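You operate a simulated robot arm through the tools that you are given. There is no shell and no other tool. Be economical: measure what you need, move in short steps, check, and stop when the job is done.

You run a simulated robot arm. Do the job below in one go: nothing can be reset, and whatever is moved stays where it is left.

Task
Measure the run-out of the chuck on the roller stand and put it where it belongs.
Fine: On the small turntable, slider up to its stop, one full turn by the table knob, slider back. Up to 0.20 mm it goes back on the stand; over that, into the red dish. Don't drop or knock it.

The check looks at the end state, three seconds after you hand in, the way a careful person would. Anything else that was tipped, shoved, dropped, spilled or broken makes it a failure.

Robot
A 7-joint arm with a two-finger parallel gripper, fixed in place. Base frame: the origin is at the foot of the arm, x ahead of it, y to its left, z up; the work surface is at about z = 720. Units: mm, degrees, N and s.
With the tool pointing down near the work surface it reaches from about 280 to 680 mm from the base axis. Its first joint turns from -66.0 to 66.0 degrees. Payload 1.57 kg.
The TCP is the grasp point between the finger pads, 30 mm short of the fingertips. In the tool frame z runs along the fingers and y along their closing line. Largest opening 110 mm; finger width 24, thickness 12; the body of the gripper, 48 by 112 mm, starts 78 mm behind the TCP.
Orientation is told as [roll, pitch, yaw] about the base's x, y, z axes, in that order, counted from this pose: with the fingers straight down and closing along the base's y, the tool's x points along the base's -x, its y along +y and its z along -z.

Tools
- The arm moves only by the tool step_arm. Its argument "plan" is a list of rows, each a list of 6 numbers: the shift along the tool's x, y, z in mm, then the turn, a rotation vector about the tool's x, y, z in degrees. In form: [[tx, ty, tz, wx, wy, wz], ...]. A call has 1 to 20 rows; each row shifts and turns the commanded pose from where the row before left it, along the tool's axes as they then stand. "hand" is the closure in counts, from 0 (fully open) to 255 (shut), set as the call begins (left out, the last holds). Rows are played at 5 a second. More than 50 mm and 8.6 degrees between two rows, or a gripper value outside its range, and nothing of the call is played. A pose out of reach is approached as far as the arm can. The call stops where the force on the tool passes 60 N (or 10 N more than at its start, if that is more) or the arm is blocked; 0.2 s more then pass. The fingers move at their own pace (about 108 mm/s each) and stop on an object; they squeeze with about 21 N. The grip force told is the motor's: it shows also when the fingers shut on nothing. Time passes only in rows, and 0.2 s behind the last, so rows that do not move let the fingers close. The reply holds the time, the measured pose of the TCP, the force on the tool along the base axes, the opening and the grip force, in the units named above and with some noise, with the torque about the TCP (base axes, N m) and any sound that the robot's microphone picked up, and new pictures: "pictures" is both (left out), scene, wrist or none.
- Cameras (640 x 400 px; columns grow to the right, rows downward): "scene" is fixed at [154.1, -386.4, 1401]; the picture's right is [0.85, -0.52, 0.00], its down [-0.32, -0.52, -0.80] and it looks along [0.42, 0.68, -0.61] (base axes); focal length 322 px, centre (320, 200). "wrist" rides on the gripper at [70, 16, -141] in the tool frame; the picture's right is [-0.23, 0.97, 0.00], its down [-0.85, -0.20, -0.48] and it looks along [-0.47, -0.11, 0.88] (tool axes); focal length 222 px, centre (320, 200). There is no depth. A picture from a camera that has moved, and an enlarged one, comes with that camera's place and axes in the base frame and with its lens.
- inspect(camera, box): a new picture of the part [left, top, right, bottom] of that camera's present view, enlarged. The clock stands still meanwhile.
- job_done(): hands the job in; it is judged then, once.

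Work in short steps. Places have to be worked out from the pictures, the camera data and where the tool is seen: move nearer, look again, correct. Check each grasp and each placing, and mend what went wrong. You have 120 turns and 200 pictures in all, those below and enlarged ones among them. Open the gripper and draw the arm clear of the work before you hand the job in, unless the task says otherwise; then end with one line.

The tools are called after "Request:" as name(argument=value, ...) on one line, values as JSON. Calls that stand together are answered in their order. step_arm: Moves the arm, as the interface text tells. Its arguments: {"type":"object","properties":{"plan":{"type":"array","items":{"type":"array","items":{"type":"number"}}},"hand":{"type":"number"},"pictures":{"type":"string","enum":["both","scene","wrist","none"]}},"required":["plan"]} The other tools are called the same way: inspect (camera, box) takes an enlarged picture of a part of a camera's view; job_done () hands the job in.

At the start:

```text
time_s: 0.0
ee_pos: [413.9, 101.0, 974.2]
tcp_rot: [0.0, 0.0, 0.0]
wrist_force: [-0.7, -0.4, -0.5]
moment: [0.02, 0.01, 0.04]
gripper_width: 109.8
finger_force: 0.1
```

scene: 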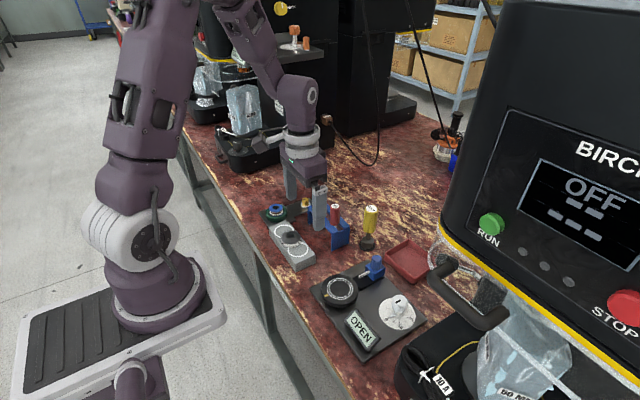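
wrist: 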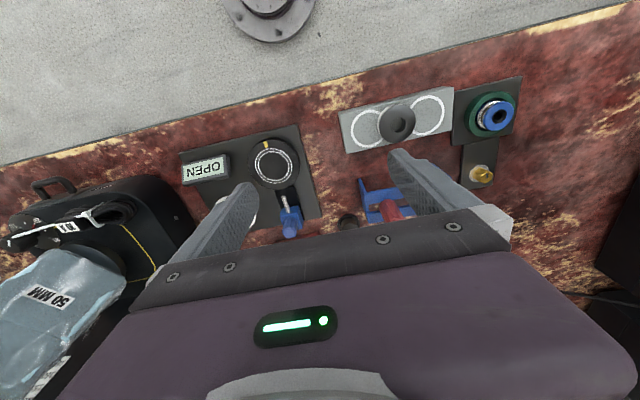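

I'll enlarge the work area in the scene view to identify the stand, turntable, knob and slider.

Request:
inspect(camera="scene", box=[250, 170, 450, 295])

Request:
inspect(camera="scene", box=[300, 240, 440, 365])

Request:
inspect(camera="wrist", box=[160, 70, 540, 260])

```text
3.20 times, centred on (350, 232) of scene
camera zoom: at [154.1, -386.4, 1401.0], right [0.85, -0.52, 0.0], down [-0.32, -0.52, -0.8], along [0.42, 0.68, -0.61], focal length 1032 px, centre (224, 96)
```

zoom: 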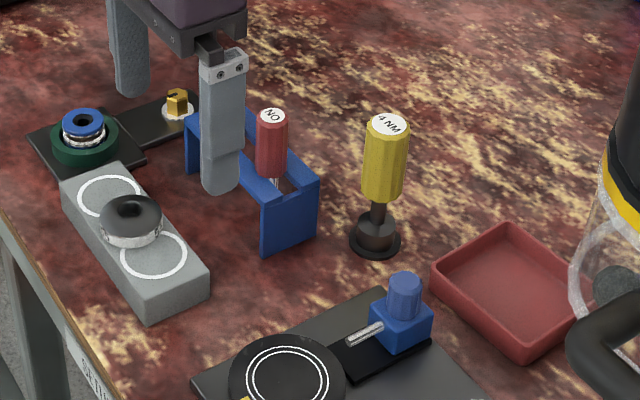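

```text
3.20 times, centred on (370, 302) of scene
camera zoom: at [154.1, -386.4, 1401.0], right [0.85, -0.52, 0.0], down [-0.32, -0.52, -0.8], along [0.42, 0.68, -0.61], focal length 1032 px, centre (160, -128)
```

zoom: 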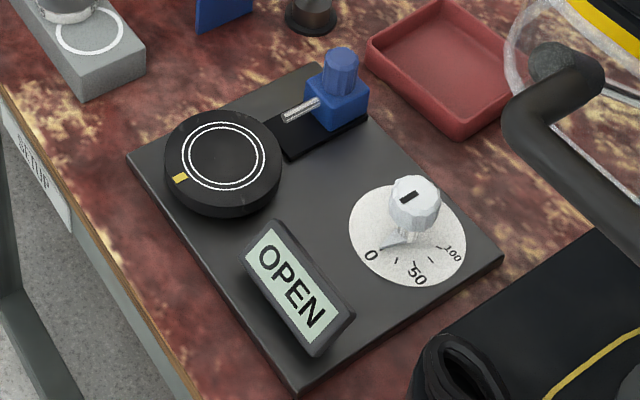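

```text
1.68 times, centred on (350, 165) of wrist
camera zoom: at [344.6, 115.8, 1115.4], right [0.23, 0.97, 0.0], down [0.85, -0.2, 0.48], along [0.47, -0.11, -0.88], focal length 374 px, centre (270, 259)
```

zoom: 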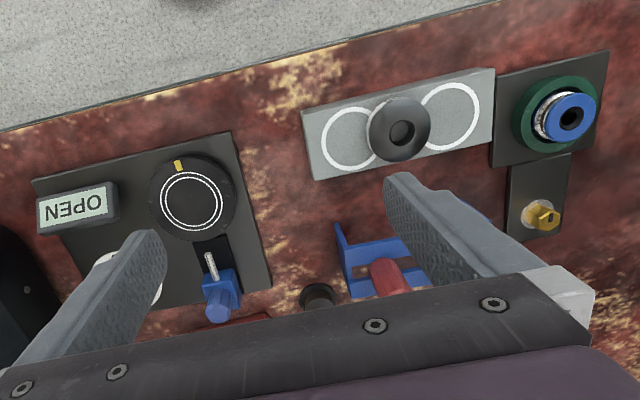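

The candidates are the grey block with two circles and the green fixture, so I'll move toward them, staying high, for a closer view.

Request:
step_arm(plan=[[13.5, 39.75, 15, 0, 0, 0], [13.5, 39.75, 15, 0, 0, 0], [13.5, 39.75, 15, 0, 0, 0], [13.5, 39.75, 15, 0, 0, 0], [0, 0, 0, 0, 0, 0]], pictures="wrist")

Request:
inspect(camera="wrist", box=[200, 60, 480, 235])

Request:
inspect(camera="scene", box=[250, 180, 330, 275])

```text
time_s: 1.2
ee_pos: [359.0, 259.8, 915.2]
tcp_rot: [-0.1, 0.0, 0.0]
wrist_force: [0.5, 0.5, 0.2]
moment: [0.0, 0.0, -0.01]
gripper_width: 110.2
finger_force: 0.1
camera wrist: at [289.8, 275.7, 1055.4], right [0.23, 0.97, 0.0], down [0.85, -0.2, 0.48], along [0.47, -0.11, -0.88], focal length 222 px, centre (320, 200)
```

wrist: 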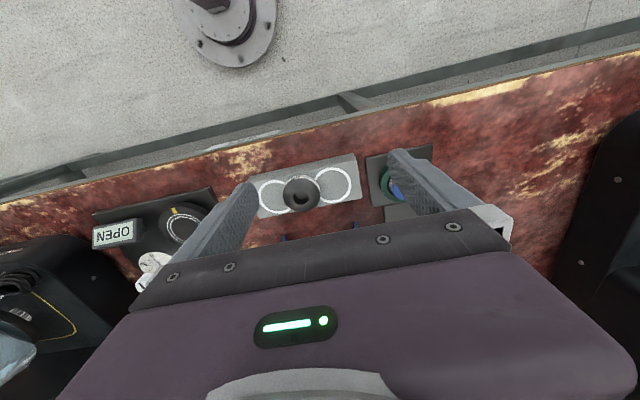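

```text
2.29 times, centred on (340, 148) of wrist
camera zoom: at [289.8, 275.7, 1055.4], right [0.23, 0.97, 0.0], down [0.85, -0.2, 0.48], along [0.47, -0.11, -0.88], focal length 508 px, centre (274, 320)
```

zoom: 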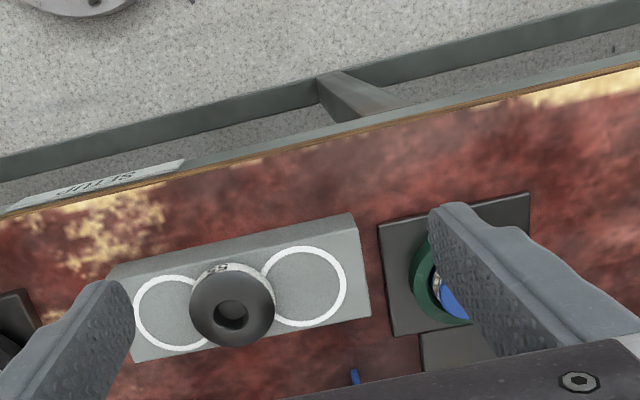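

```text
4.21 times, centred on (290, 228) of scene
camera zoom: at [154.1, -386.4, 1401.0], right [0.85, -0.52, 0.0], down [-0.32, -0.52, -0.8], along [0.42, 0.68, -0.61], focal length 1357 px, centre (446, 84)
```

zoom: 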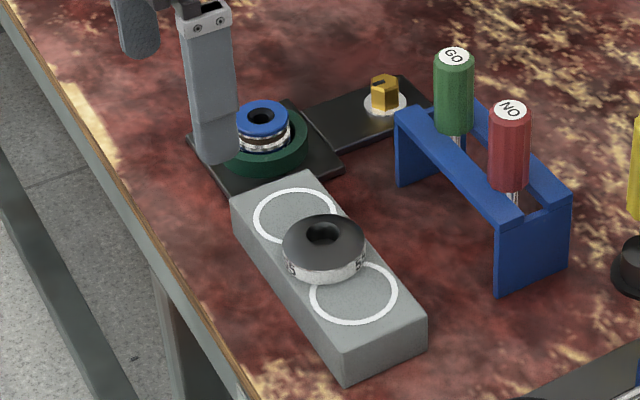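

Both need a closer look. I'll move left so the green fixture sits between the fingers.

Request:
step_arm(plan=[[12, 42, 5, 0, 0, 0], [12, 43, 5, 0, 0, 0], [0, 0, 0, 0, 0, 0]], pictures="none")

Request:
inspect(camera="wrist", box=[200, 110, 420, 240])

Request:
inspect(camera="scene", box=[255, 190, 327, 235])

Request:
inspect(camera="scene", box=[255, 215, 325, 275])

```text
time_s: 2.0
ee_pos: [336.6, 344.5, 903.6]
tcp_rot: [0.0, 0.0, 0.0]
wrist_force: [-0.3, 0.2, -0.8]
moment: [0.0, 0.02, 0.01]
gripper_width: 110.0
finger_force: 0.1
```

```text
2.91 times, centred on (310, 175) of wrist
camera zoom: at [267.1, 360.1, 1045.6], right [0.23, 0.97, 0.0], down [0.86, -0.2, 0.48], along [0.47, -0.11, -0.88], focal length 646 px, centre (349, 273)
```

zoom: 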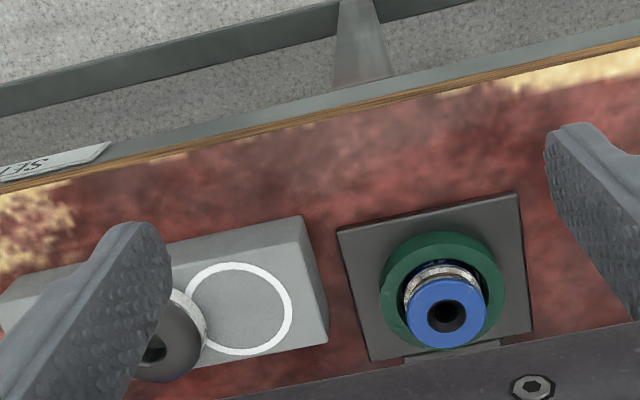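

```text
8.89 times, centred on (291, 212) of scene
camera zoom: at [154.1, -386.4, 1401.0], right [0.85, -0.52, 0.0], down [-0.32, -0.52, -0.8], along [0.42, 0.68, -0.61], focal length 2866 px, centre (578, 89)
```

zoom: 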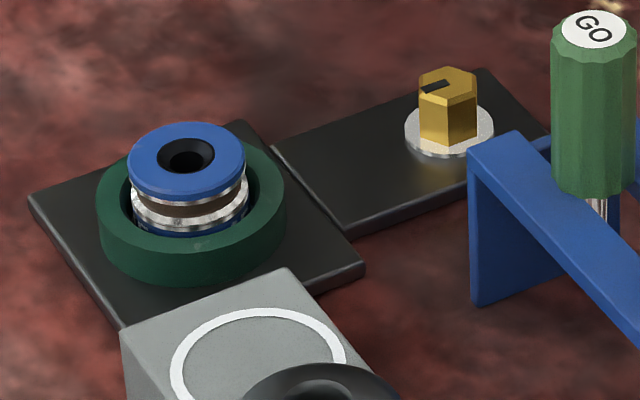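

```text
6.67 times, centred on (290, 245) of scene
camera zoom: at [154.1, -386.4, 1401.0], right [0.85, -0.52, 0.0], down [-0.32, -0.52, -0.8], along [0.42, 0.68, -0.61], focal length 2149 px, centre (520, -100)
```

zoom: 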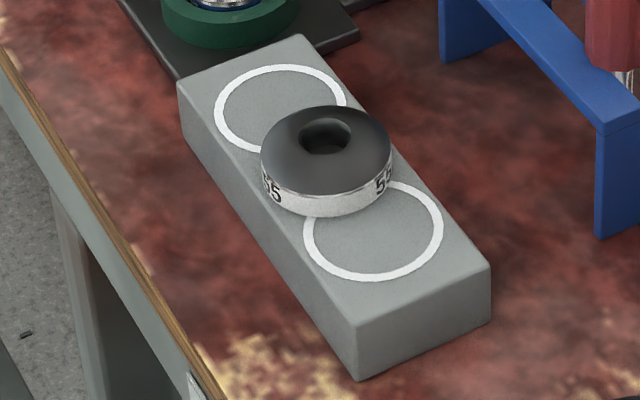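

Neither clearly looks like a roller stand, so I'll check the rest of the scene for other chucks.

Request:
inspect(camera="scene", box=[180, 0, 350, 110])

Request:
inspect(camera="scene", box=[320, 90, 480, 290])

Request:
inspect(camera="scene", box=[380, 240, 540, 400])

Request:
inspect(camera="scene", box=[180, 60, 330, 200])

```text
3.64 times, centred on (265, 55) of scene
camera zoom: at [154.1, -386.4, 1401.0], right [0.85, -0.52, 0.0], down [-0.32, -0.52, -0.8], along [0.42, 0.68, -0.61], focal length 1172 px, centre (520, 727)
```

zoom: 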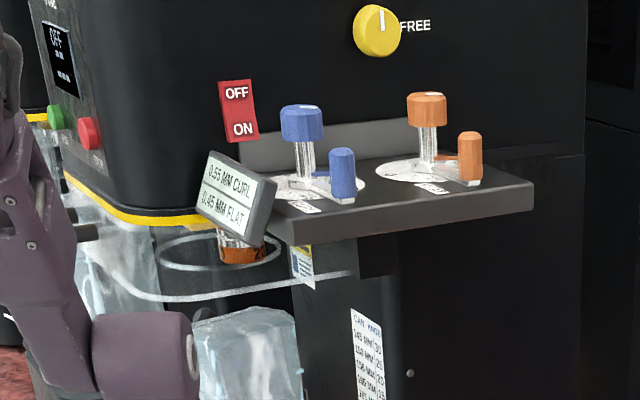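

```text
2.00 times, centred on (400, 190) of scene
camera zoom: at [154.1, -386.4, 1401.0], right [0.85, -0.52, 0.0], down [-0.32, -0.52, -0.8], along [0.42, 0.68, -0.61], focal length 645 px, centre (160, 220)
```

zoom: 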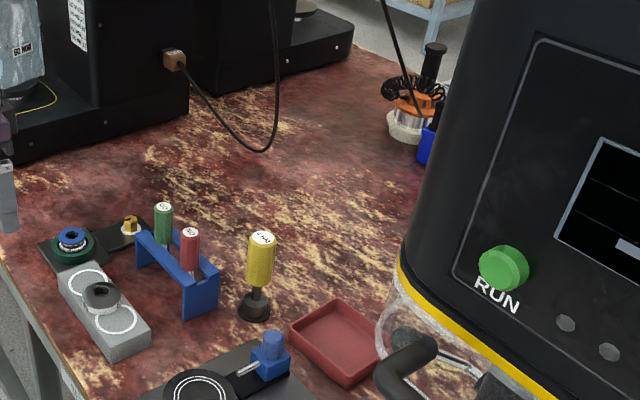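

```text
2.50 times, centred on (460, 320) of scene
camera zoom: at [154.1, -386.4, 1401.0], right [0.85, -0.52, 0.0], down [-0.32, -0.52, -0.8], along [0.42, 0.68, -0.61], focal length 806 px, centre (-30, -100)
```

zoom: 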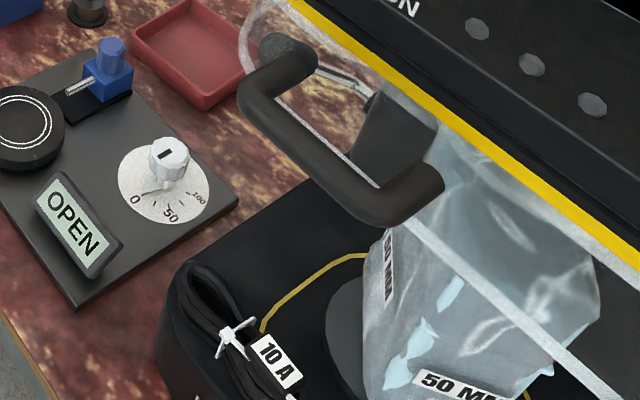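

```text
2.86 times, centred on (255, 130) of scene
camera zoom: at [154.1, -386.4, 1401.0], right [0.85, -0.52, 0.0], down [-0.32, -0.52, -0.8], along [0.42, 0.68, -0.61], focal length 921 px, centre (506, 400)
```

zoom: 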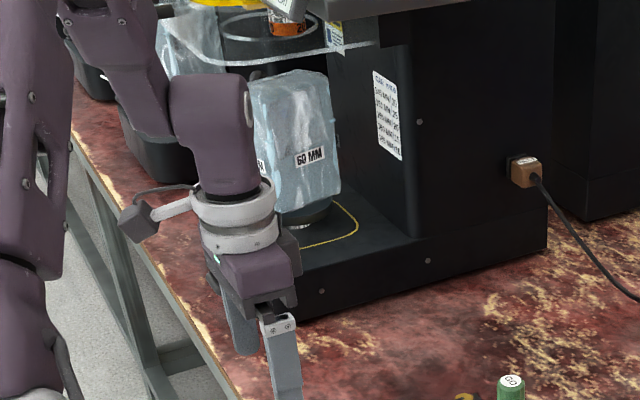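

This is a can-seaming bench. The "55" black disc on the grey block between the two roller circles is the seaming chuck, at roughly (430, 215) with its top at z≈772. The blue spool in the green nest is a roller. I'll move above the chuck.

Request:
step_arm(plan=[[-23.5, -32.3, 13.4, 0, 0, 0], [-23.5, -32.3, 13.4, 0, 0, 0], [-23.5, -32.3, 13.4, 0, 0, 0], [-23.5, -32.3, 13.4, 0, 0, 0], [0, 0, 0, 0, 0, 0]], pictures="both")

Request:
inspect(camera="wrist", box=[210, 90, 430, 230])

Request:
inspect(camera="scene", box=[255, 195, 335, 275])

```text
time_s: 3.2
ee_pos: [430.8, 214.1, 850.8]
tcp_rot: [0.0, 0.0, -0.2]
wrist_force: [0.2, -0.9, -0.2]
moment: [0.01, -0.02, -0.05]
gripper_width: 110.1
finger_force: 0.2
camera wrist: at [361.3, 229.5, 991.4], right [0.23, 0.97, 0.0], down [0.85, -0.2, 0.48], along [0.47, -0.11, -0.88], focal length 222 px, centre (320, 200)
```

scene: 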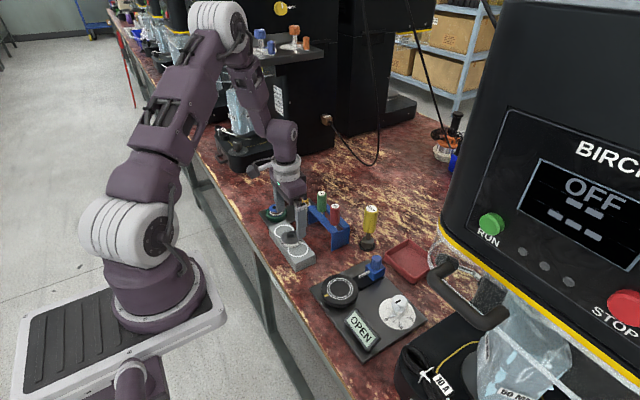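
wrist: 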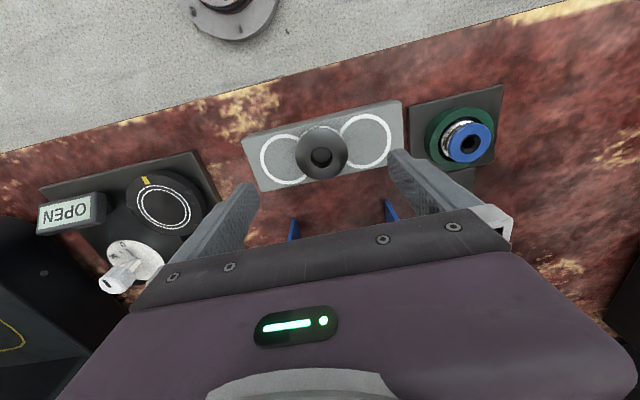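

```text
2.86 times, centred on (320, 160) of wrist
camera zoom: at [361.3, 229.5, 991.4], right [0.23, 0.97, 0.0], down [0.85, -0.2, 0.48], along [0.47, -0.11, -0.88], focal length 635 px, centre (320, 314)
```

zoom: 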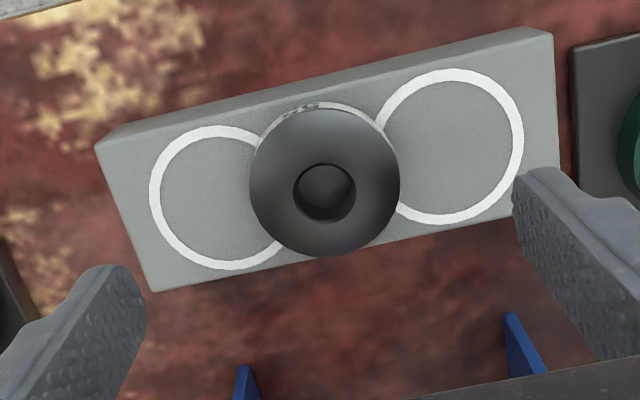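

```text
5.00 times, centred on (295, 235) of scene
camera zoom: at [154.1, -386.4, 1401.0], right [0.85, -0.52, 0.0], down [-0.32, -0.52, -0.8], along [0.42, 0.68, -0.61], focal length 1612 px, centre (445, 25)
```

zoom: 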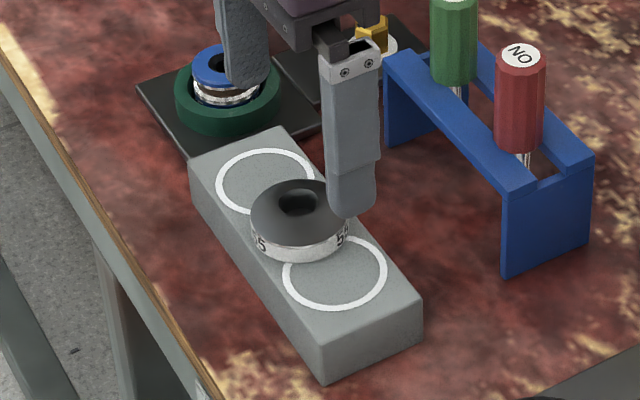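

Chuck centre is about (430.3, 215.4), diameter 55, and the block top is around z 752. I'll descend to fingertip z≈762 and look.

Request:
step_arm(plan=[[0.5, 1.3, 20, 0, 0, 0.2], [0, 0, 20, 0, 0, 0], [0, 0, 19, 0, 0, 0], [0, 0, 0, 0, 0, 0]], pictures="none", hand=80)

Request:
inspect(camera="wrist", box=[230, 90, 410, 210])

Request:
inspect(camera="scene", box=[265, 215, 325, 265])

```text
time_s: 4.2
ee_pos: [429.9, 217.4, 792.0]
tcp_rot: [0.0, -0.1, -0.2]
wrist_force: [0.1, -0.6, -0.4]
moment: [-0.02, -0.01, 0.0]
gripper_width: 75.3
finger_force: 0.2
```

```text
3.33 times, centred on (320, 150) of wrist
camera zoom: at [360.5, 232.1, 933.1], right [0.23, 0.97, 0.0], down [0.85, -0.2, 0.48], along [0.47, -0.11, -0.88], focal length 740 px, centre (320, 367)
```

zoom: 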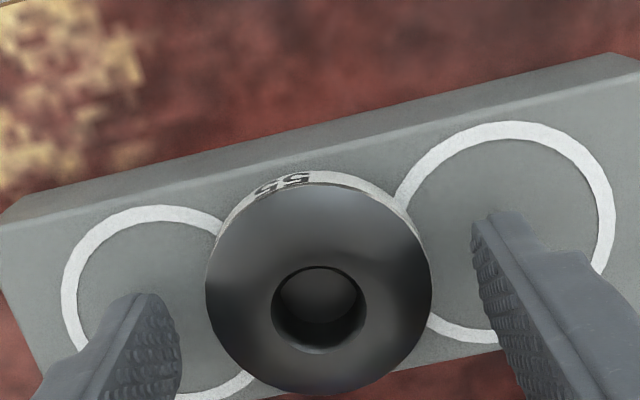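

```text
8.00 times, centred on (295, 240) of scene
camera zoom: at [154.1, -386.4, 1401.0], right [0.85, -0.52, 0.0], down [-0.32, -0.52, -0.8], along [0.42, 0.68, -0.61], focal length 2579 px, centre (520, -120)
```

zoom: 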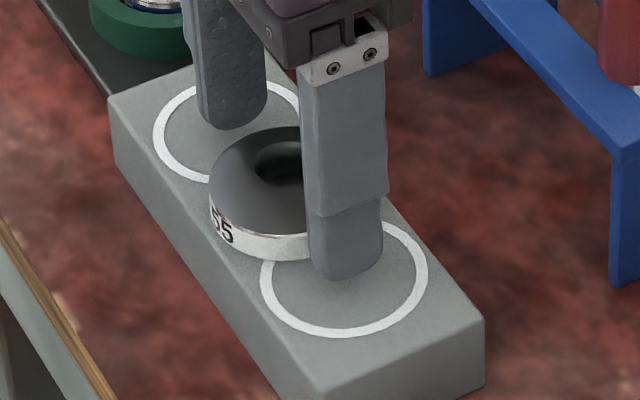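

The fingers straddle the chuck. I'll correct y by −1.7 and descend a few mm in small steps, watching the force.

Request:
step_arm(plan=[[-0.5, -1.7, 1, 0, 0, 0.2], [0, 0, 1.5, 0, 0, 0], [0, 0, 1.5, 0, 0, 0], [0, 0, 1, 0, 0, 0], [0, 0, 0, 0, 0, 0]], pictures="none")

Request:
inspect(camera="wrist", box=[230, 90, 410, 210])

Request:
inspect(camera="scene", box=[265, 215, 325, 265])

```text
time_s: 5.4
ee_pos: [431.0, 214.4, 786.4]
tcp_rot: [0.1, -0.1, -0.3]
wrist_force: [0.1, 0.0, 1.0]
moment: [0.01, -0.02, 0.02]
gripper_width: 75.1
finger_force: 0.2
```

```text
3.33 times, centred on (320, 150) of wrist
camera zoom: at [361.1, 230.7, 927.9], right [0.23, 0.97, 0.0], down [0.85, -0.21, 0.48], along [0.47, -0.11, -0.88], focal length 740 px, centre (320, 367)
```

zoom: 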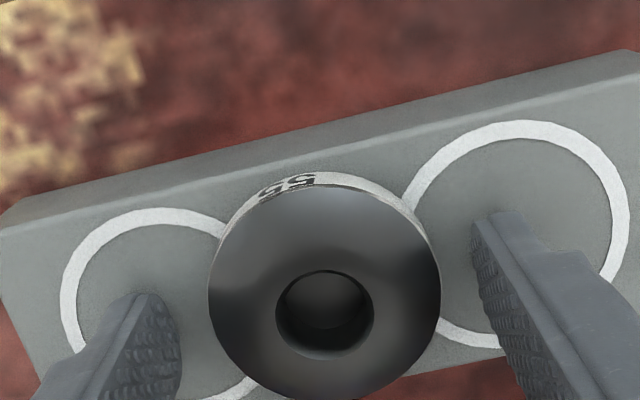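

```text
8.00 times, centred on (295, 240) of scene
camera zoom: at [154.1, -386.4, 1401.0], right [0.85, -0.52, 0.0], down [-0.32, -0.52, -0.8], along [0.42, 0.68, -0.61], focal length 2579 px, centre (520, -120)
```

zoom: 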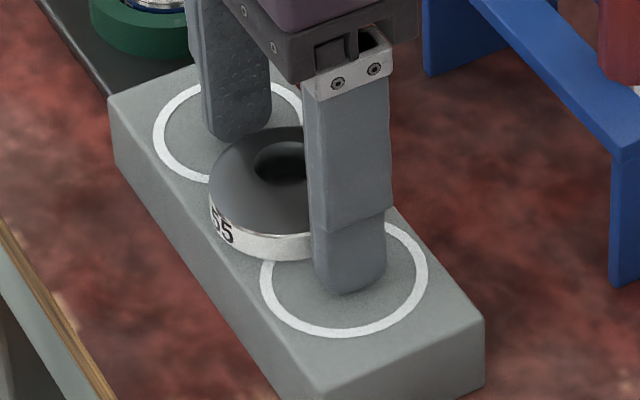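

Centred. I'll continue down 2 mm at a time.

Request:
step_arm(plan=[[0, 0, 1, 0, 0, 0], [0, 0, 1, 0, 0, 0], [0, 0, 0, 0, 0, 0]], pictures="none")

Request:
step_arm(plan=[[0, 0, 1, 0, 0, 0], [0, 0, 1, 0, 0, 0], [0, 0, 0, 0, 0, 0]], pictures="none")

Request:
inspect(camera="scene", box=[265, 215, 325, 265])

```text
time_s: 6.2
ee_pos: [431.6, 215.9, 785.3]
tcp_rot: [0.1, -0.1, -0.5]
wrist_force: [-0.4, 0.1, 3.1]
moment: [-0.11, 0.09, -0.09]
gripper_width: 75.6
finger_force: 0.0
```

```text
time_s: 6.9
ee_pos: [430.5, 216.3, 786.4]
tcp_rot: [0.0, 0.0, -0.4]
wrist_force: [-3.2, -0.1, 11.7]
moment: [-0.5, 0.18, -0.12]
gripper_width: 75.4
finger_force: 0.0
stopped in row 3: the force on the tool passed its limit at 64 N (the readings are from after the stop); the commanded pose is now the measured one
```

```text
8.00 times, centred on (295, 240) of scene
camera zoom: at [153.9, -386.4, 1401.0], right [0.85, -0.52, 0.0], down [-0.32, -0.52, -0.8], along [0.42, 0.68, -0.61], focal length 2579 px, centre (520, -120)
```

zoom: 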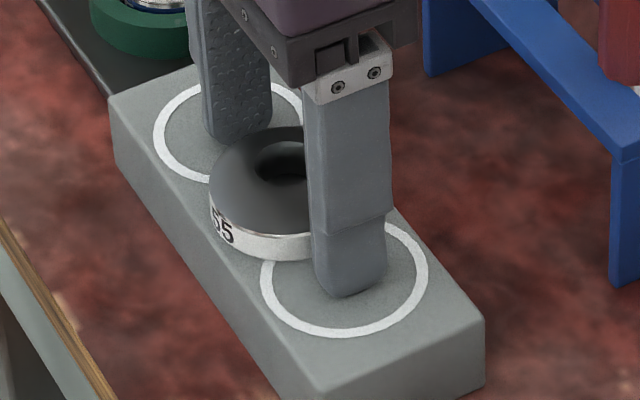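

The tips touched the block, so its top is at z≈755.5; nothing moved. I'll rise 2 mm and close.

Request:
step_arm(plan=[[0, 0, -2, 0, 0, 0.3], [0, 0, 0, 0, 0, 0]], pictures="none")

Request:
step_arm(plan=[[0, 0, 0, 0, 0, 0], [0, 0, 0, 0, 0, 0], [0, 0, 0, 0, 0, 0]], pictures="none", hand=255)

Request:
inspect(camera="wrist", box=[230, 90, 410, 210])

```text
time_s: 7.5
ee_pos: [431.4, 214.9, 786.9]
tcp_rot: [0.0, -0.1, -0.6]
wrist_force: [0.2, 0.1, 0.4]
moment: [-0.03, 0.01, 0.01]
gripper_width: 75.4
finger_force: 0.1
```

```text
time_s: 8.3
ee_pos: [430.9, 216.0, 786.2]
tcp_rot: [0.0, -0.1, -0.7]
wrist_force: [-0.2, 0.4, 2.0]
moment: [0.04, -0.04, -0.04]
gripper_width: 54.5
finger_force: 21.5
```

```text
3.33 times, centred on (320, 150) of wrist
camera zoom: at [361.4, 231.5, 927.5], right [0.24, 0.97, 0.0], down [0.85, -0.21, 0.48], along [0.47, -0.11, -0.88], focal length 740 px, centre (320, 367)
```

zoom: 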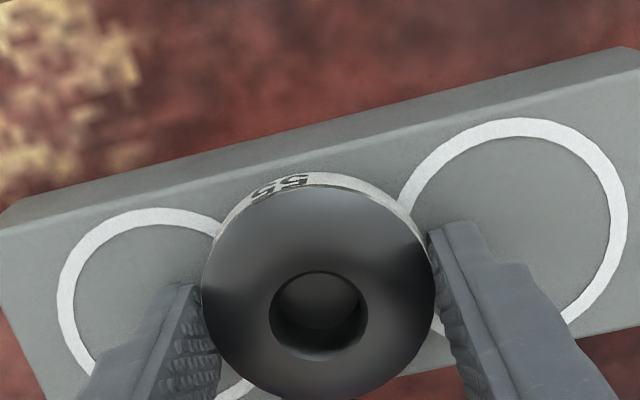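

Gripped at 54.5 mm; the home TCP is (431, 215.5, 786.5). I'll lift gently and check.

Request:
step_arm(plan=[[0, 0, -4, 0, 0, 0], [0, 0, -8, 0, 0, 0], [0, 0, -15, 0, 0, 0], [0, 0, -15, 0, 0, 0], [0, 0, 0, 0, 0, 0]], pictures="wrist")

Request:
inspect(camera="scene", box=[255, 195, 335, 275])

Request:
inspect(camera="scene", box=[300, 245, 430, 365])

```text
time_s: 9.5
ee_pos: [431.6, 215.7, 827.1]
tcp_rot: [-0.1, 0.1, -0.7]
wrist_force: [-0.1, 1.0, -2.0]
moment: [0.01, 0.03, 0.0]
gripper_width: 54.5
finger_force: 21.1
camera wrist: at [362.0, 231.9, 969.2], right [0.24, 0.97, 0.0], down [0.85, -0.21, 0.48], along [0.47, -0.11, -0.88], focal length 222 px, centre (320, 200)
```

wrist: 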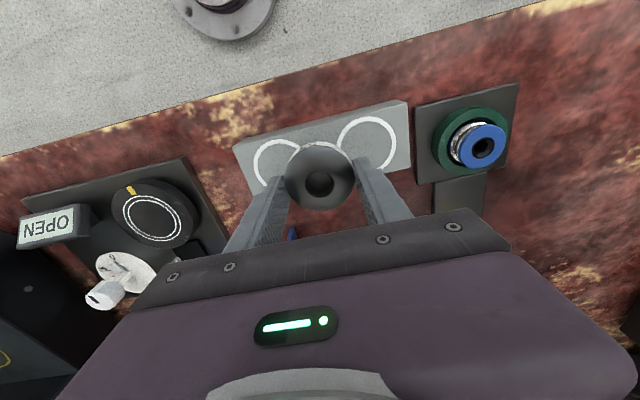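

```text
5.00 times, centred on (295, 235) of scene
camera zoom: at [154.1, -386.4, 1401.0], right [0.85, -0.52, 0.0], down [-0.32, -0.52, -0.8], along [0.42, 0.68, -0.61], focal length 1612 px, centre (445, 25)
```

zoom: 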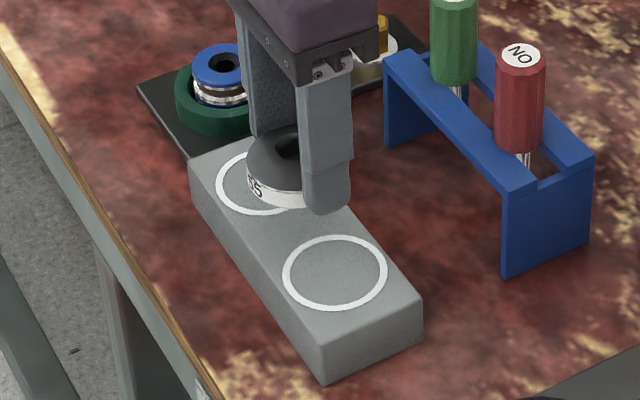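

```text
3.33 times, centred on (365, 305) of scene
camera zoom: at [154.1, -386.4, 1401.0], right [0.85, -0.52, 0.0], down [-0.32, -0.52, -0.8], along [0.42, 0.68, -0.61], focal length 1075 px, centre (170, -150)
```

zoom: 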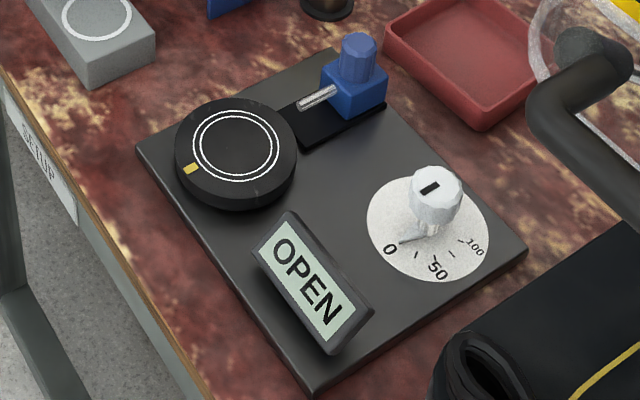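

The chuck is held level and the stand is flat. The turntable circles are centred at about (454.7, 10) with the top near z≈750. I'll carry it over at TCP z≈850.

Request:
step_arm(plan=[[0, 0, -22, 0, 0, -0.7], [-4.7, -41, 0, 0, 0, 0], [-4.7, -41, 0, 0, 0, 0], [-4.7, -41, 0, 0, 0, 0], [-4.7, -41, 0, 0, 0, 0], [-4.5, -41, 0, 0, 0, 0], [0, 0, 0, 0, 0, 0]], pictures="none")

Request:
inspect(camera="wrist", box=[210, 80, 430, 220])

Request:
inspect(camera="scene", box=[300, 225, 420, 325])

```text
time_s: 11.1
ee_pos: [454.2, 11.6, 851.0]
tcp_rot: [0.0, 0.0, 0.0]
wrist_force: [0.0, 0.2, -2.4]
moment: [0.0, 0.0, 0.02]
gripper_width: 54.4
finger_force: 20.7
```

```text
2.86 times, centred on (320, 150) of wrist
camera zoom: at [384.3, 25.6, 992.8], right [0.23, 0.97, 0.0], down [0.85, -0.2, 0.48], along [0.47, -0.11, -0.88], focal length 635 px, centre (320, 343)
```

zoom: 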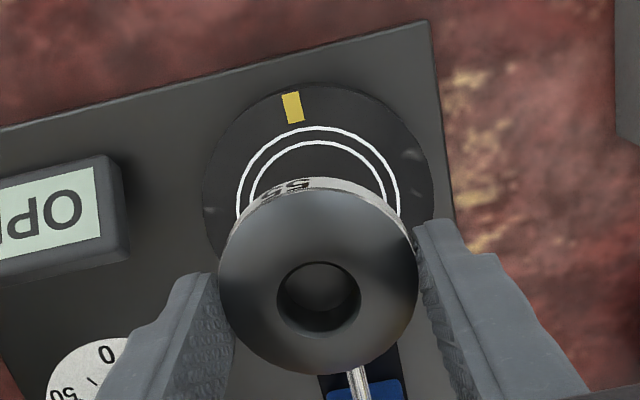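

```text
4.00 times, centred on (360, 275) of scene
camera zoom: at [154.1, -386.4, 1401.0], right [0.85, -0.52, 0.0], down [-0.32, -0.52, -0.8], along [0.42, 0.68, -0.61], focal length 1290 px, centre (160, -100)
```

zoom: 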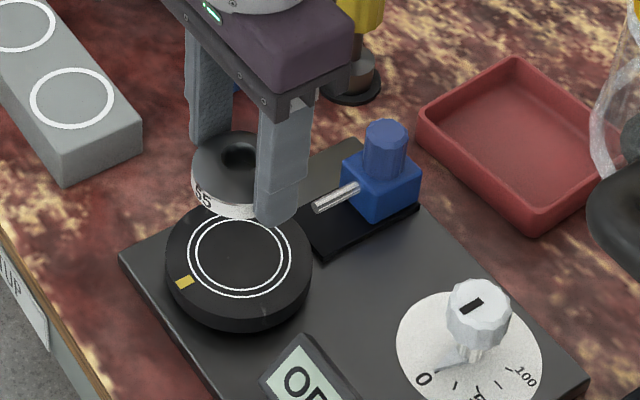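

I estimate the table centre at about (455, 8.7). I'll shift slightly and descend to just above the table to compare the band with the inner circle.

Request:
step_arm(plan=[[-1.5, -1.2, 18, 0, 0, 0], [0, 0, 18, 0, 0, 0], [0, 0, 17, 0, 0, 0], [0, 0, 0, 0, 0, 0]], pictures="none")

Request:
inspect(camera="wrist", box=[230, 60, 410, 180])

Request:
inspect(camera="scene", box=[310, 255, 390, 315])

```text
time_s: 12.1
ee_pos: [454.9, 10.4, 799.6]
tcp_rot: [-0.1, -0.1, 0.1]
wrist_force: [-0.3, 0.4, -2.5]
moment: [-0.02, 0.0, 0.03]
gripper_width: 54.4
finger_force: 20.5
```

```text
3.33 times, centred on (320, 120) of wrist
camera zoom: at [385.8, 25.0, 938.9], right [0.23, 0.97, 0.0], down [0.85, -0.2, 0.48], along [0.47, -0.11, -0.88], focal length 740 px, centre (320, 467)
```

zoom: 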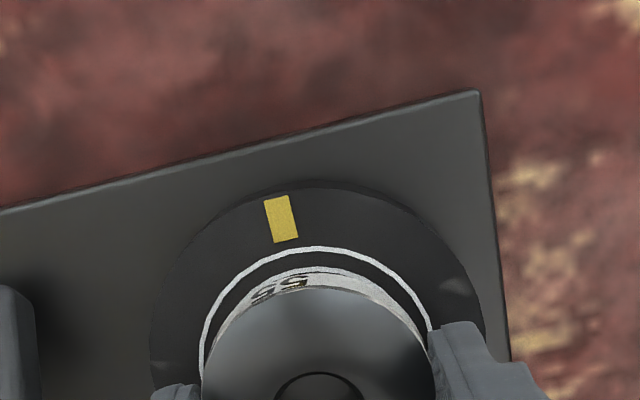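

```text
6.67 times, centred on (350, 285) of scene
camera zoom: at [154.1, -386.4, 1401.0], right [0.85, -0.52, 0.0], down [-0.32, -0.52, -0.8], along [0.42, 0.68, -0.61], focal length 2149 px, centre (120, -367)
```

zoom: 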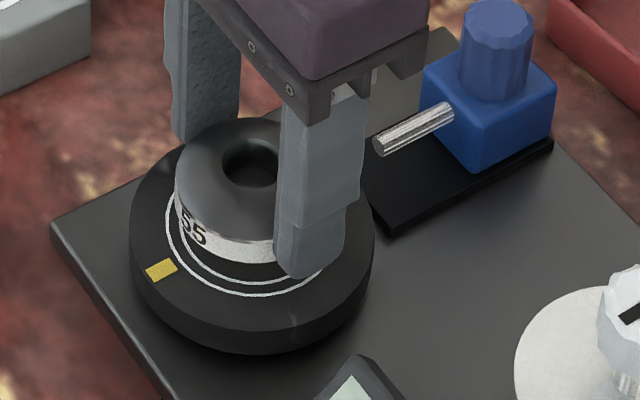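

The chuck is about 1 mm too far in +y. I'll correct that and go down 5 mm.

Request:
step_arm(plan=[[0, -1, 2.5, 0, 0, 0], [0, 0, 2.5, 0, 0, 0], [0, 0, 0, 0, 0, 0]], pictures="none")

Request:
inspect(camera="wrist", box=[230, 80, 410, 200])

Request:
inspect(camera="scene", box=[320, 260, 370, 300])

```text
time_s: 12.9
ee_pos: [455.2, 8.9, 792.3]
tcp_rot: [0.0, 0.0, 0.0]
wrist_force: [0.6, -0.1, -2.4]
moment: [-0.01, 0.0, -0.03]
gripper_width: 54.4
finger_force: 20.6
```

```text
3.33 times, centred on (320, 140) of wrist
camera zoom: at [385.8, 23.6, 933.8], right [0.23, 0.97, 0.0], down [0.85, -0.2, 0.48], along [0.47, -0.11, -0.88], focal length 740 px, centre (320, 400)
```

zoom: 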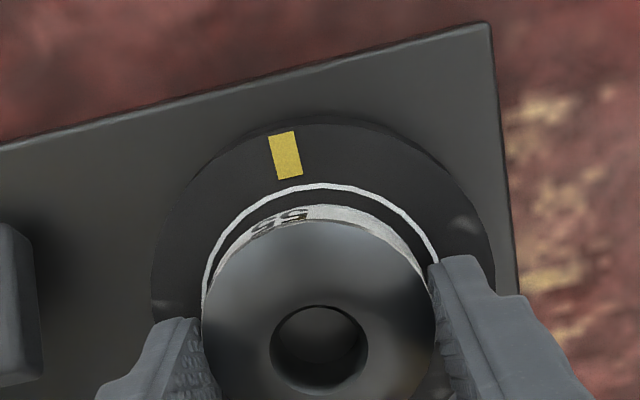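

```text
10.00 times, centred on (345, 280) of scene
camera zoom: at [154.1, -386.4, 1401.0], right [0.85, -0.52, 0.0], down [-0.32, -0.52, -0.8], along [0.42, 0.68, -0.61], focal length 3224 px, centre (70, -600)
```

zoom: 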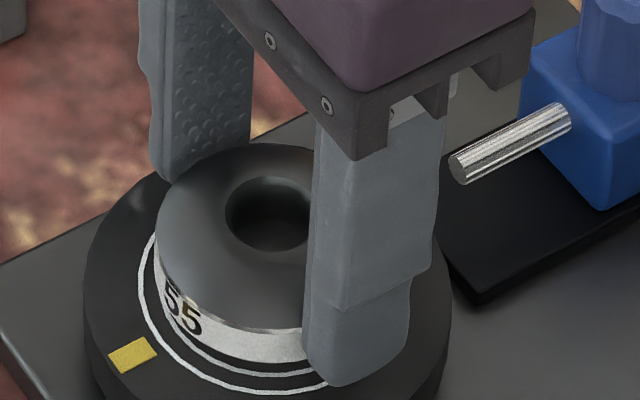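

y is aligned and it is still a few mm above. Down 4 mm.

Request:
step_arm(plan=[[0, 0.3, 2, 0, 0, 0], [0, 0, 2, 0, 0, 0], [0, 0, 0, 0, 0, 0]], pictures="none")

Request:
inspect(camera="wrist", box=[230, 80, 410, 200])

Request:
inspect(camera="scene", box=[320, 260, 370, 300])

```text
time_s: 13.7
ee_pos: [455.5, 8.2, 788.4]
tcp_rot: [0.0, 0.0, 0.0]
wrist_force: [-0.1, -0.5, -2.7]
moment: [0.0, 0.02, -0.01]
gripper_width: 54.5
finger_force: 21.0
```

```text
3.33 times, centred on (320, 140) of wrist
camera zoom: at [386.1, 23.9, 929.4], right [0.23, 0.97, 0.0], down [0.85, -0.2, 0.48], along [0.47, -0.11, -0.88], focal length 740 px, centre (320, 400)
```

zoom: 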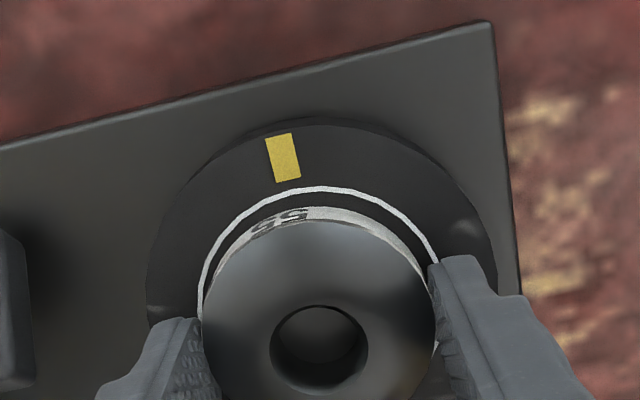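

```text
10.00 times, centred on (345, 280) of scene
camera zoom: at [154.1, -386.4, 1401.0], right [0.85, -0.52, 0.0], down [-0.32, -0.52, -0.8], along [0.42, 0.68, -0.61], focal length 3224 px, centre (70, -600)
```

zoom: 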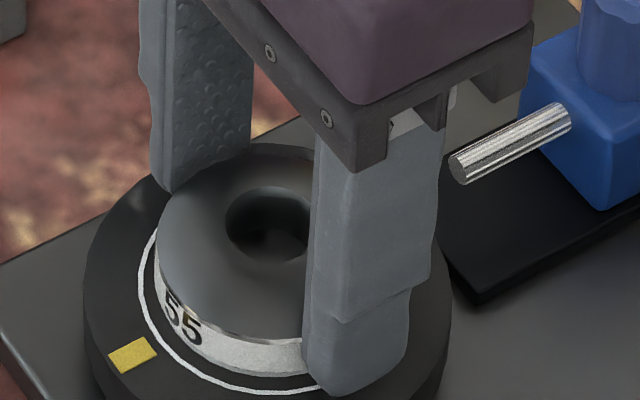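

It's nearly seated and concentric. Lowering 1.5 mm.

Request:
step_arm(plan=[[0, 0, 0.8, 0, 0, 0], [0, 0, 0.8, 0, 0, 0], [0, 0, 0, 0, 0, 0]], pictures="none")

Request:
inspect(camera="scene", box=[320, 260, 370, 300])

```text
time_s: 14.5
ee_pos: [456.4, 8.5, 787.3]
tcp_rot: [0.0, 0.0, 0.0]
wrist_force: [-0.4, 0.3, -2.5]
moment: [0.0, -0.06, 0.0]
gripper_width: 54.4
finger_force: 21.1
```

```text
10.00 times, centred on (345, 280) of scene
camera zoom: at [154.1, -386.4, 1401.0], right [0.85, -0.52, 0.0], down [-0.32, -0.52, -0.8], along [0.42, 0.68, -0.61], focal length 3224 px, centre (70, -600)
```

zoom: 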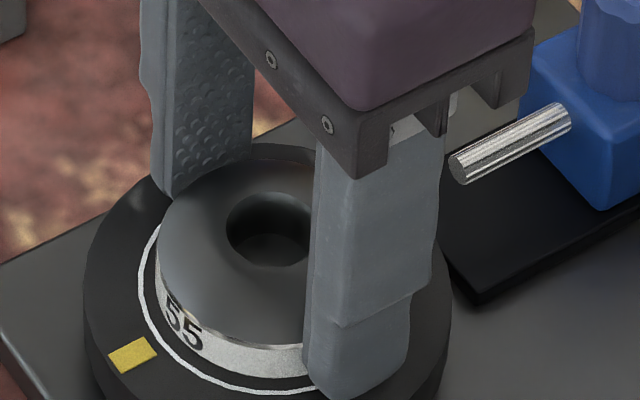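

No contact yet; 1 mm more.

Request:
step_arm(plan=[[0, 0, 1, 0, 0, 0], [0, 0, 0, 0, 0, 0]], pictures="none")

```text
time_s: 15.1
ee_pos: [456.6, 9.0, 785.4]
tcp_rot: [0.0, -0.1, 0.0]
wrist_force: [-0.6, -0.9, -2.2]
moment: [0.01, 0.02, -0.02]
gripper_width: 54.0
finger_force: 21.1
```

Request:
step_arm(plan=[[0, 0, 1, 0, 0, 0], [0, 0, 0, 0, 0, 0]], pictures="none")

Request:
inspect(camera="scene", box=[320, 260, 370, 300])

Request:
inspect(camera="wrist", box=[230, 80, 410, 200])

```text
time_s: 15.7
ee_pos: [455.7, 8.2, 784.8]
tcp_rot: [0.0, -0.1, 0.0]
wrist_force: [-3.1, 2.5, 15.6]
moment: [0.01, 0.12, -0.04]
gripper_width: 54.3
finger_force: 21.3
```

```text
10.00 times, centred on (345, 280) of scene
camera zoom: at [153.8, -386.4, 1401.1], right [0.85, -0.52, 0.0], down [-0.32, -0.52, -0.8], along [0.42, 0.68, -0.61], focal length 3224 px, centre (70, -600)
```

zoom: 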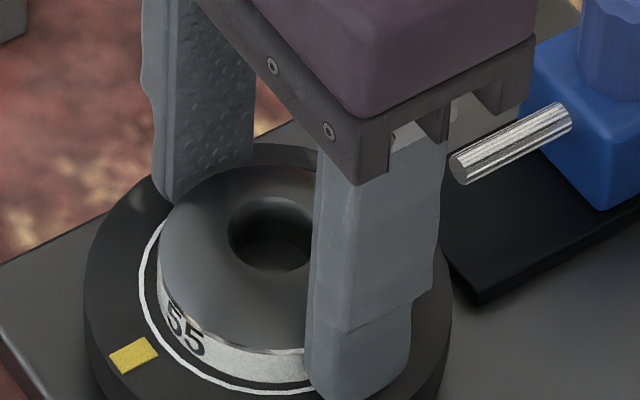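

```text
3.33 times, centred on (320, 140) of wrist
camera zoom: at [386.3, 23.3, 925.8], right [0.23, 0.97, 0.0], down [0.85, -0.2, 0.48], along [0.47, -0.11, -0.88], focal length 740 px, centre (320, 400)
```

zoom: 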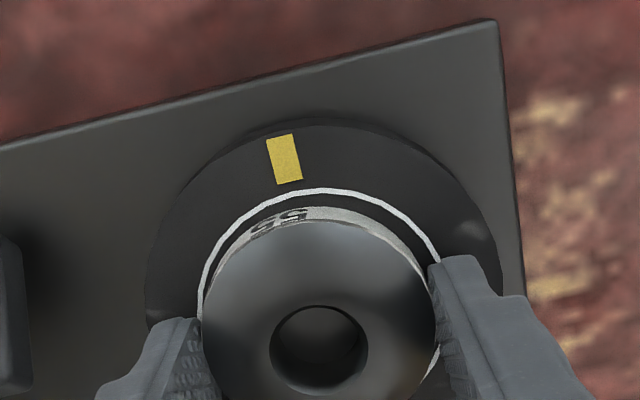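

Contact was made (the force swung by about 18 N). I'll back off 0.6 mm to relieve it, then open the fingers and check.

Request:
step_arm(plan=[[0, 0, -0.7, 0, 0, 0], [0, 0, 0, 0, 0, 0]], pictures="none")

Request:
step_arm(plan=[[0, 0, 0, 0, 0, 0], [0, 0, 0, 0, 0, 0]], pictures="none", hand=80)

Request:
step_arm(plan=[[0, 0, -10, 0, 0, 0], [0, 0, -25, 0, 0, 0], [0, 0, -30, 0, 0, 0], [0, 0, -30, 0, 0, 0], [0, 0, 0, 0, 0, 0]], pictures="wrist")

Request:
inspect(camera="scene", box=[310, 240, 430, 360])

Request:
inspect(camera="wrist", box=[200, 100, 440, 250])

```text
time_s: 16.3
ee_pos: [455.1, 8.2, 784.8]
tcp_rot: [0.0, 0.0, 0.1]
wrist_force: [-0.6, 0.9, -2.1]
moment: [0.0, 0.01, 0.01]
gripper_width: 54.3
finger_force: 21.2
```

```text
time_s: 16.9
ee_pos: [455.5, 7.6, 785.4]
tcp_rot: [0.0, -0.1, 0.0]
wrist_force: [-0.1, -0.7, -0.8]
moment: [0.0, 0.02, -0.02]
gripper_width: 75.4
finger_force: 0.1
```

```text
time_s: 18.1
ee_pos: [457.0, 7.9, 881.1]
tcp_rot: [0.0, 0.0, -0.1]
wrist_force: [-0.4, -0.1, -0.5]
moment: [-0.01, 0.01, 0.0]
gripper_width: 75.6
finger_force: 0.0
camera wrist: at [386.4, 23.6, 1021.7], right [0.23, 0.97, 0.0], down [0.85, -0.2, 0.48], along [0.47, -0.11, -0.88], focal length 222 px, centre (320, 200)
```

wrist: 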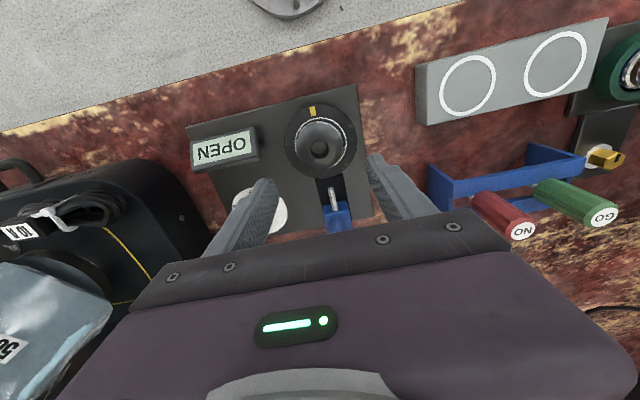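

```text
3.33 times, centred on (370, 300) of scene
camera zoom: at [154.1, -386.4, 1401.0], right [0.85, -0.52, 0.0], down [-0.32, -0.52, -0.8], along [0.42, 0.68, -0.61], focal length 1075 px, centre (153, -133)
```

zoom: 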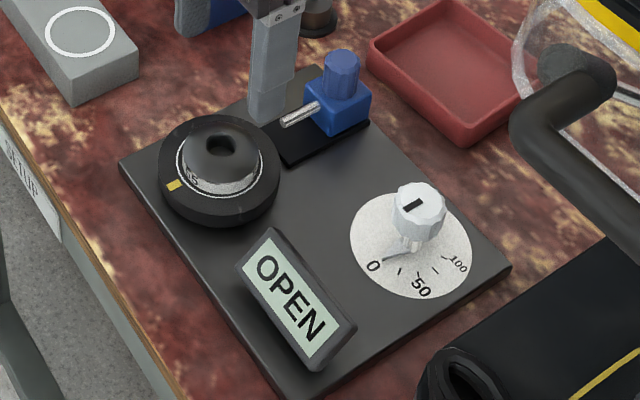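

```text
2.67 times, centred on (320, 175) of wrist
camera zoom: at [386.4, 23.6, 1021.7], right [0.23, 0.97, 0.0], down [0.85, -0.2, 0.48], along [0.47, -0.11, -0.88], focal length 592 px, centre (320, 267)
```

zoom: 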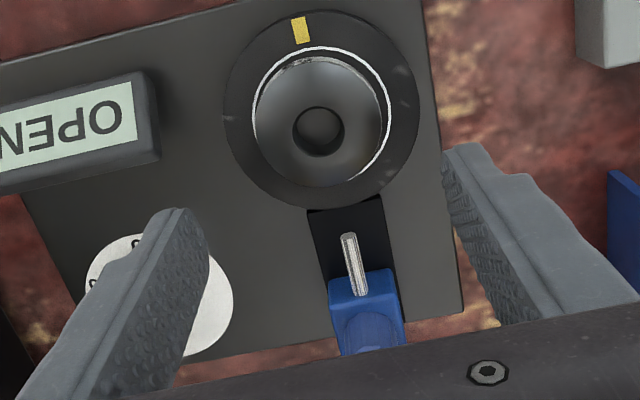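

The chuck sits on the table. I'll check its centering closely.

Request:
inspect(camera="scene", box=[325, 265, 367, 307])

Request:
inspect(camera="wrist", box=[270, 90, 370, 190])

Request:
inspect(camera="scene", box=[335, 245, 435, 345])

```text
9.52 times, centred on (346, 286) of scene
camera zoom: at [154.1, -386.4, 1401.0], right [0.85, -0.52, 0.0], down [-0.32, -0.52, -0.8], along [0.42, 0.68, -0.61], focal length 3070 px, centre (72, -619)
```

zoom: 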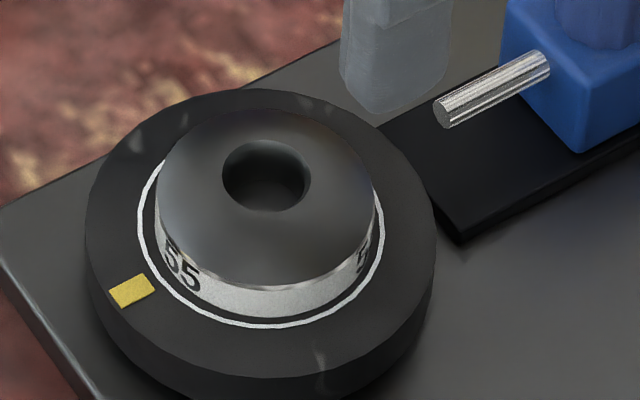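

```text
4.00 times, centred on (320, 140) of wrist
camera zoom: at [386.4, 23.6, 1021.7], right [0.23, 0.97, 0.0], down [0.85, -0.2, 0.48], along [0.47, -0.11, -0.88], focal length 888 px, centre (320, 440)
```

zoom: 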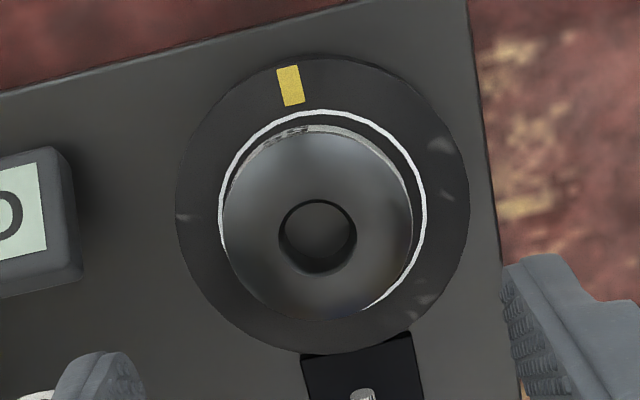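

```text
4.00 times, centred on (385, 295) of scene
camera zoom: at [154.1, -386.4, 1401.0], right [0.85, -0.52, 0.0], down [-0.32, -0.52, -0.8], along [0.42, 0.68, -0.61], focal length 1290 px, centre (60, -180)
```

zoom: 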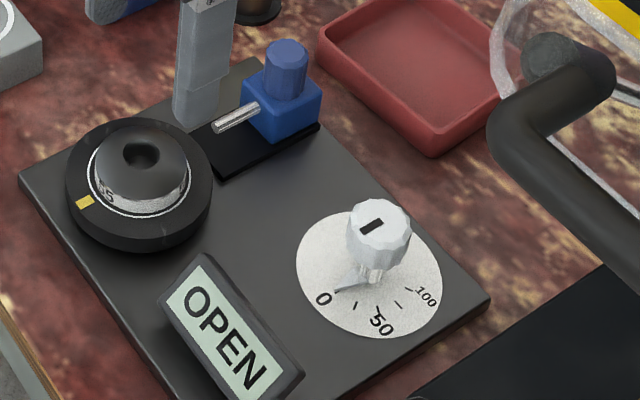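

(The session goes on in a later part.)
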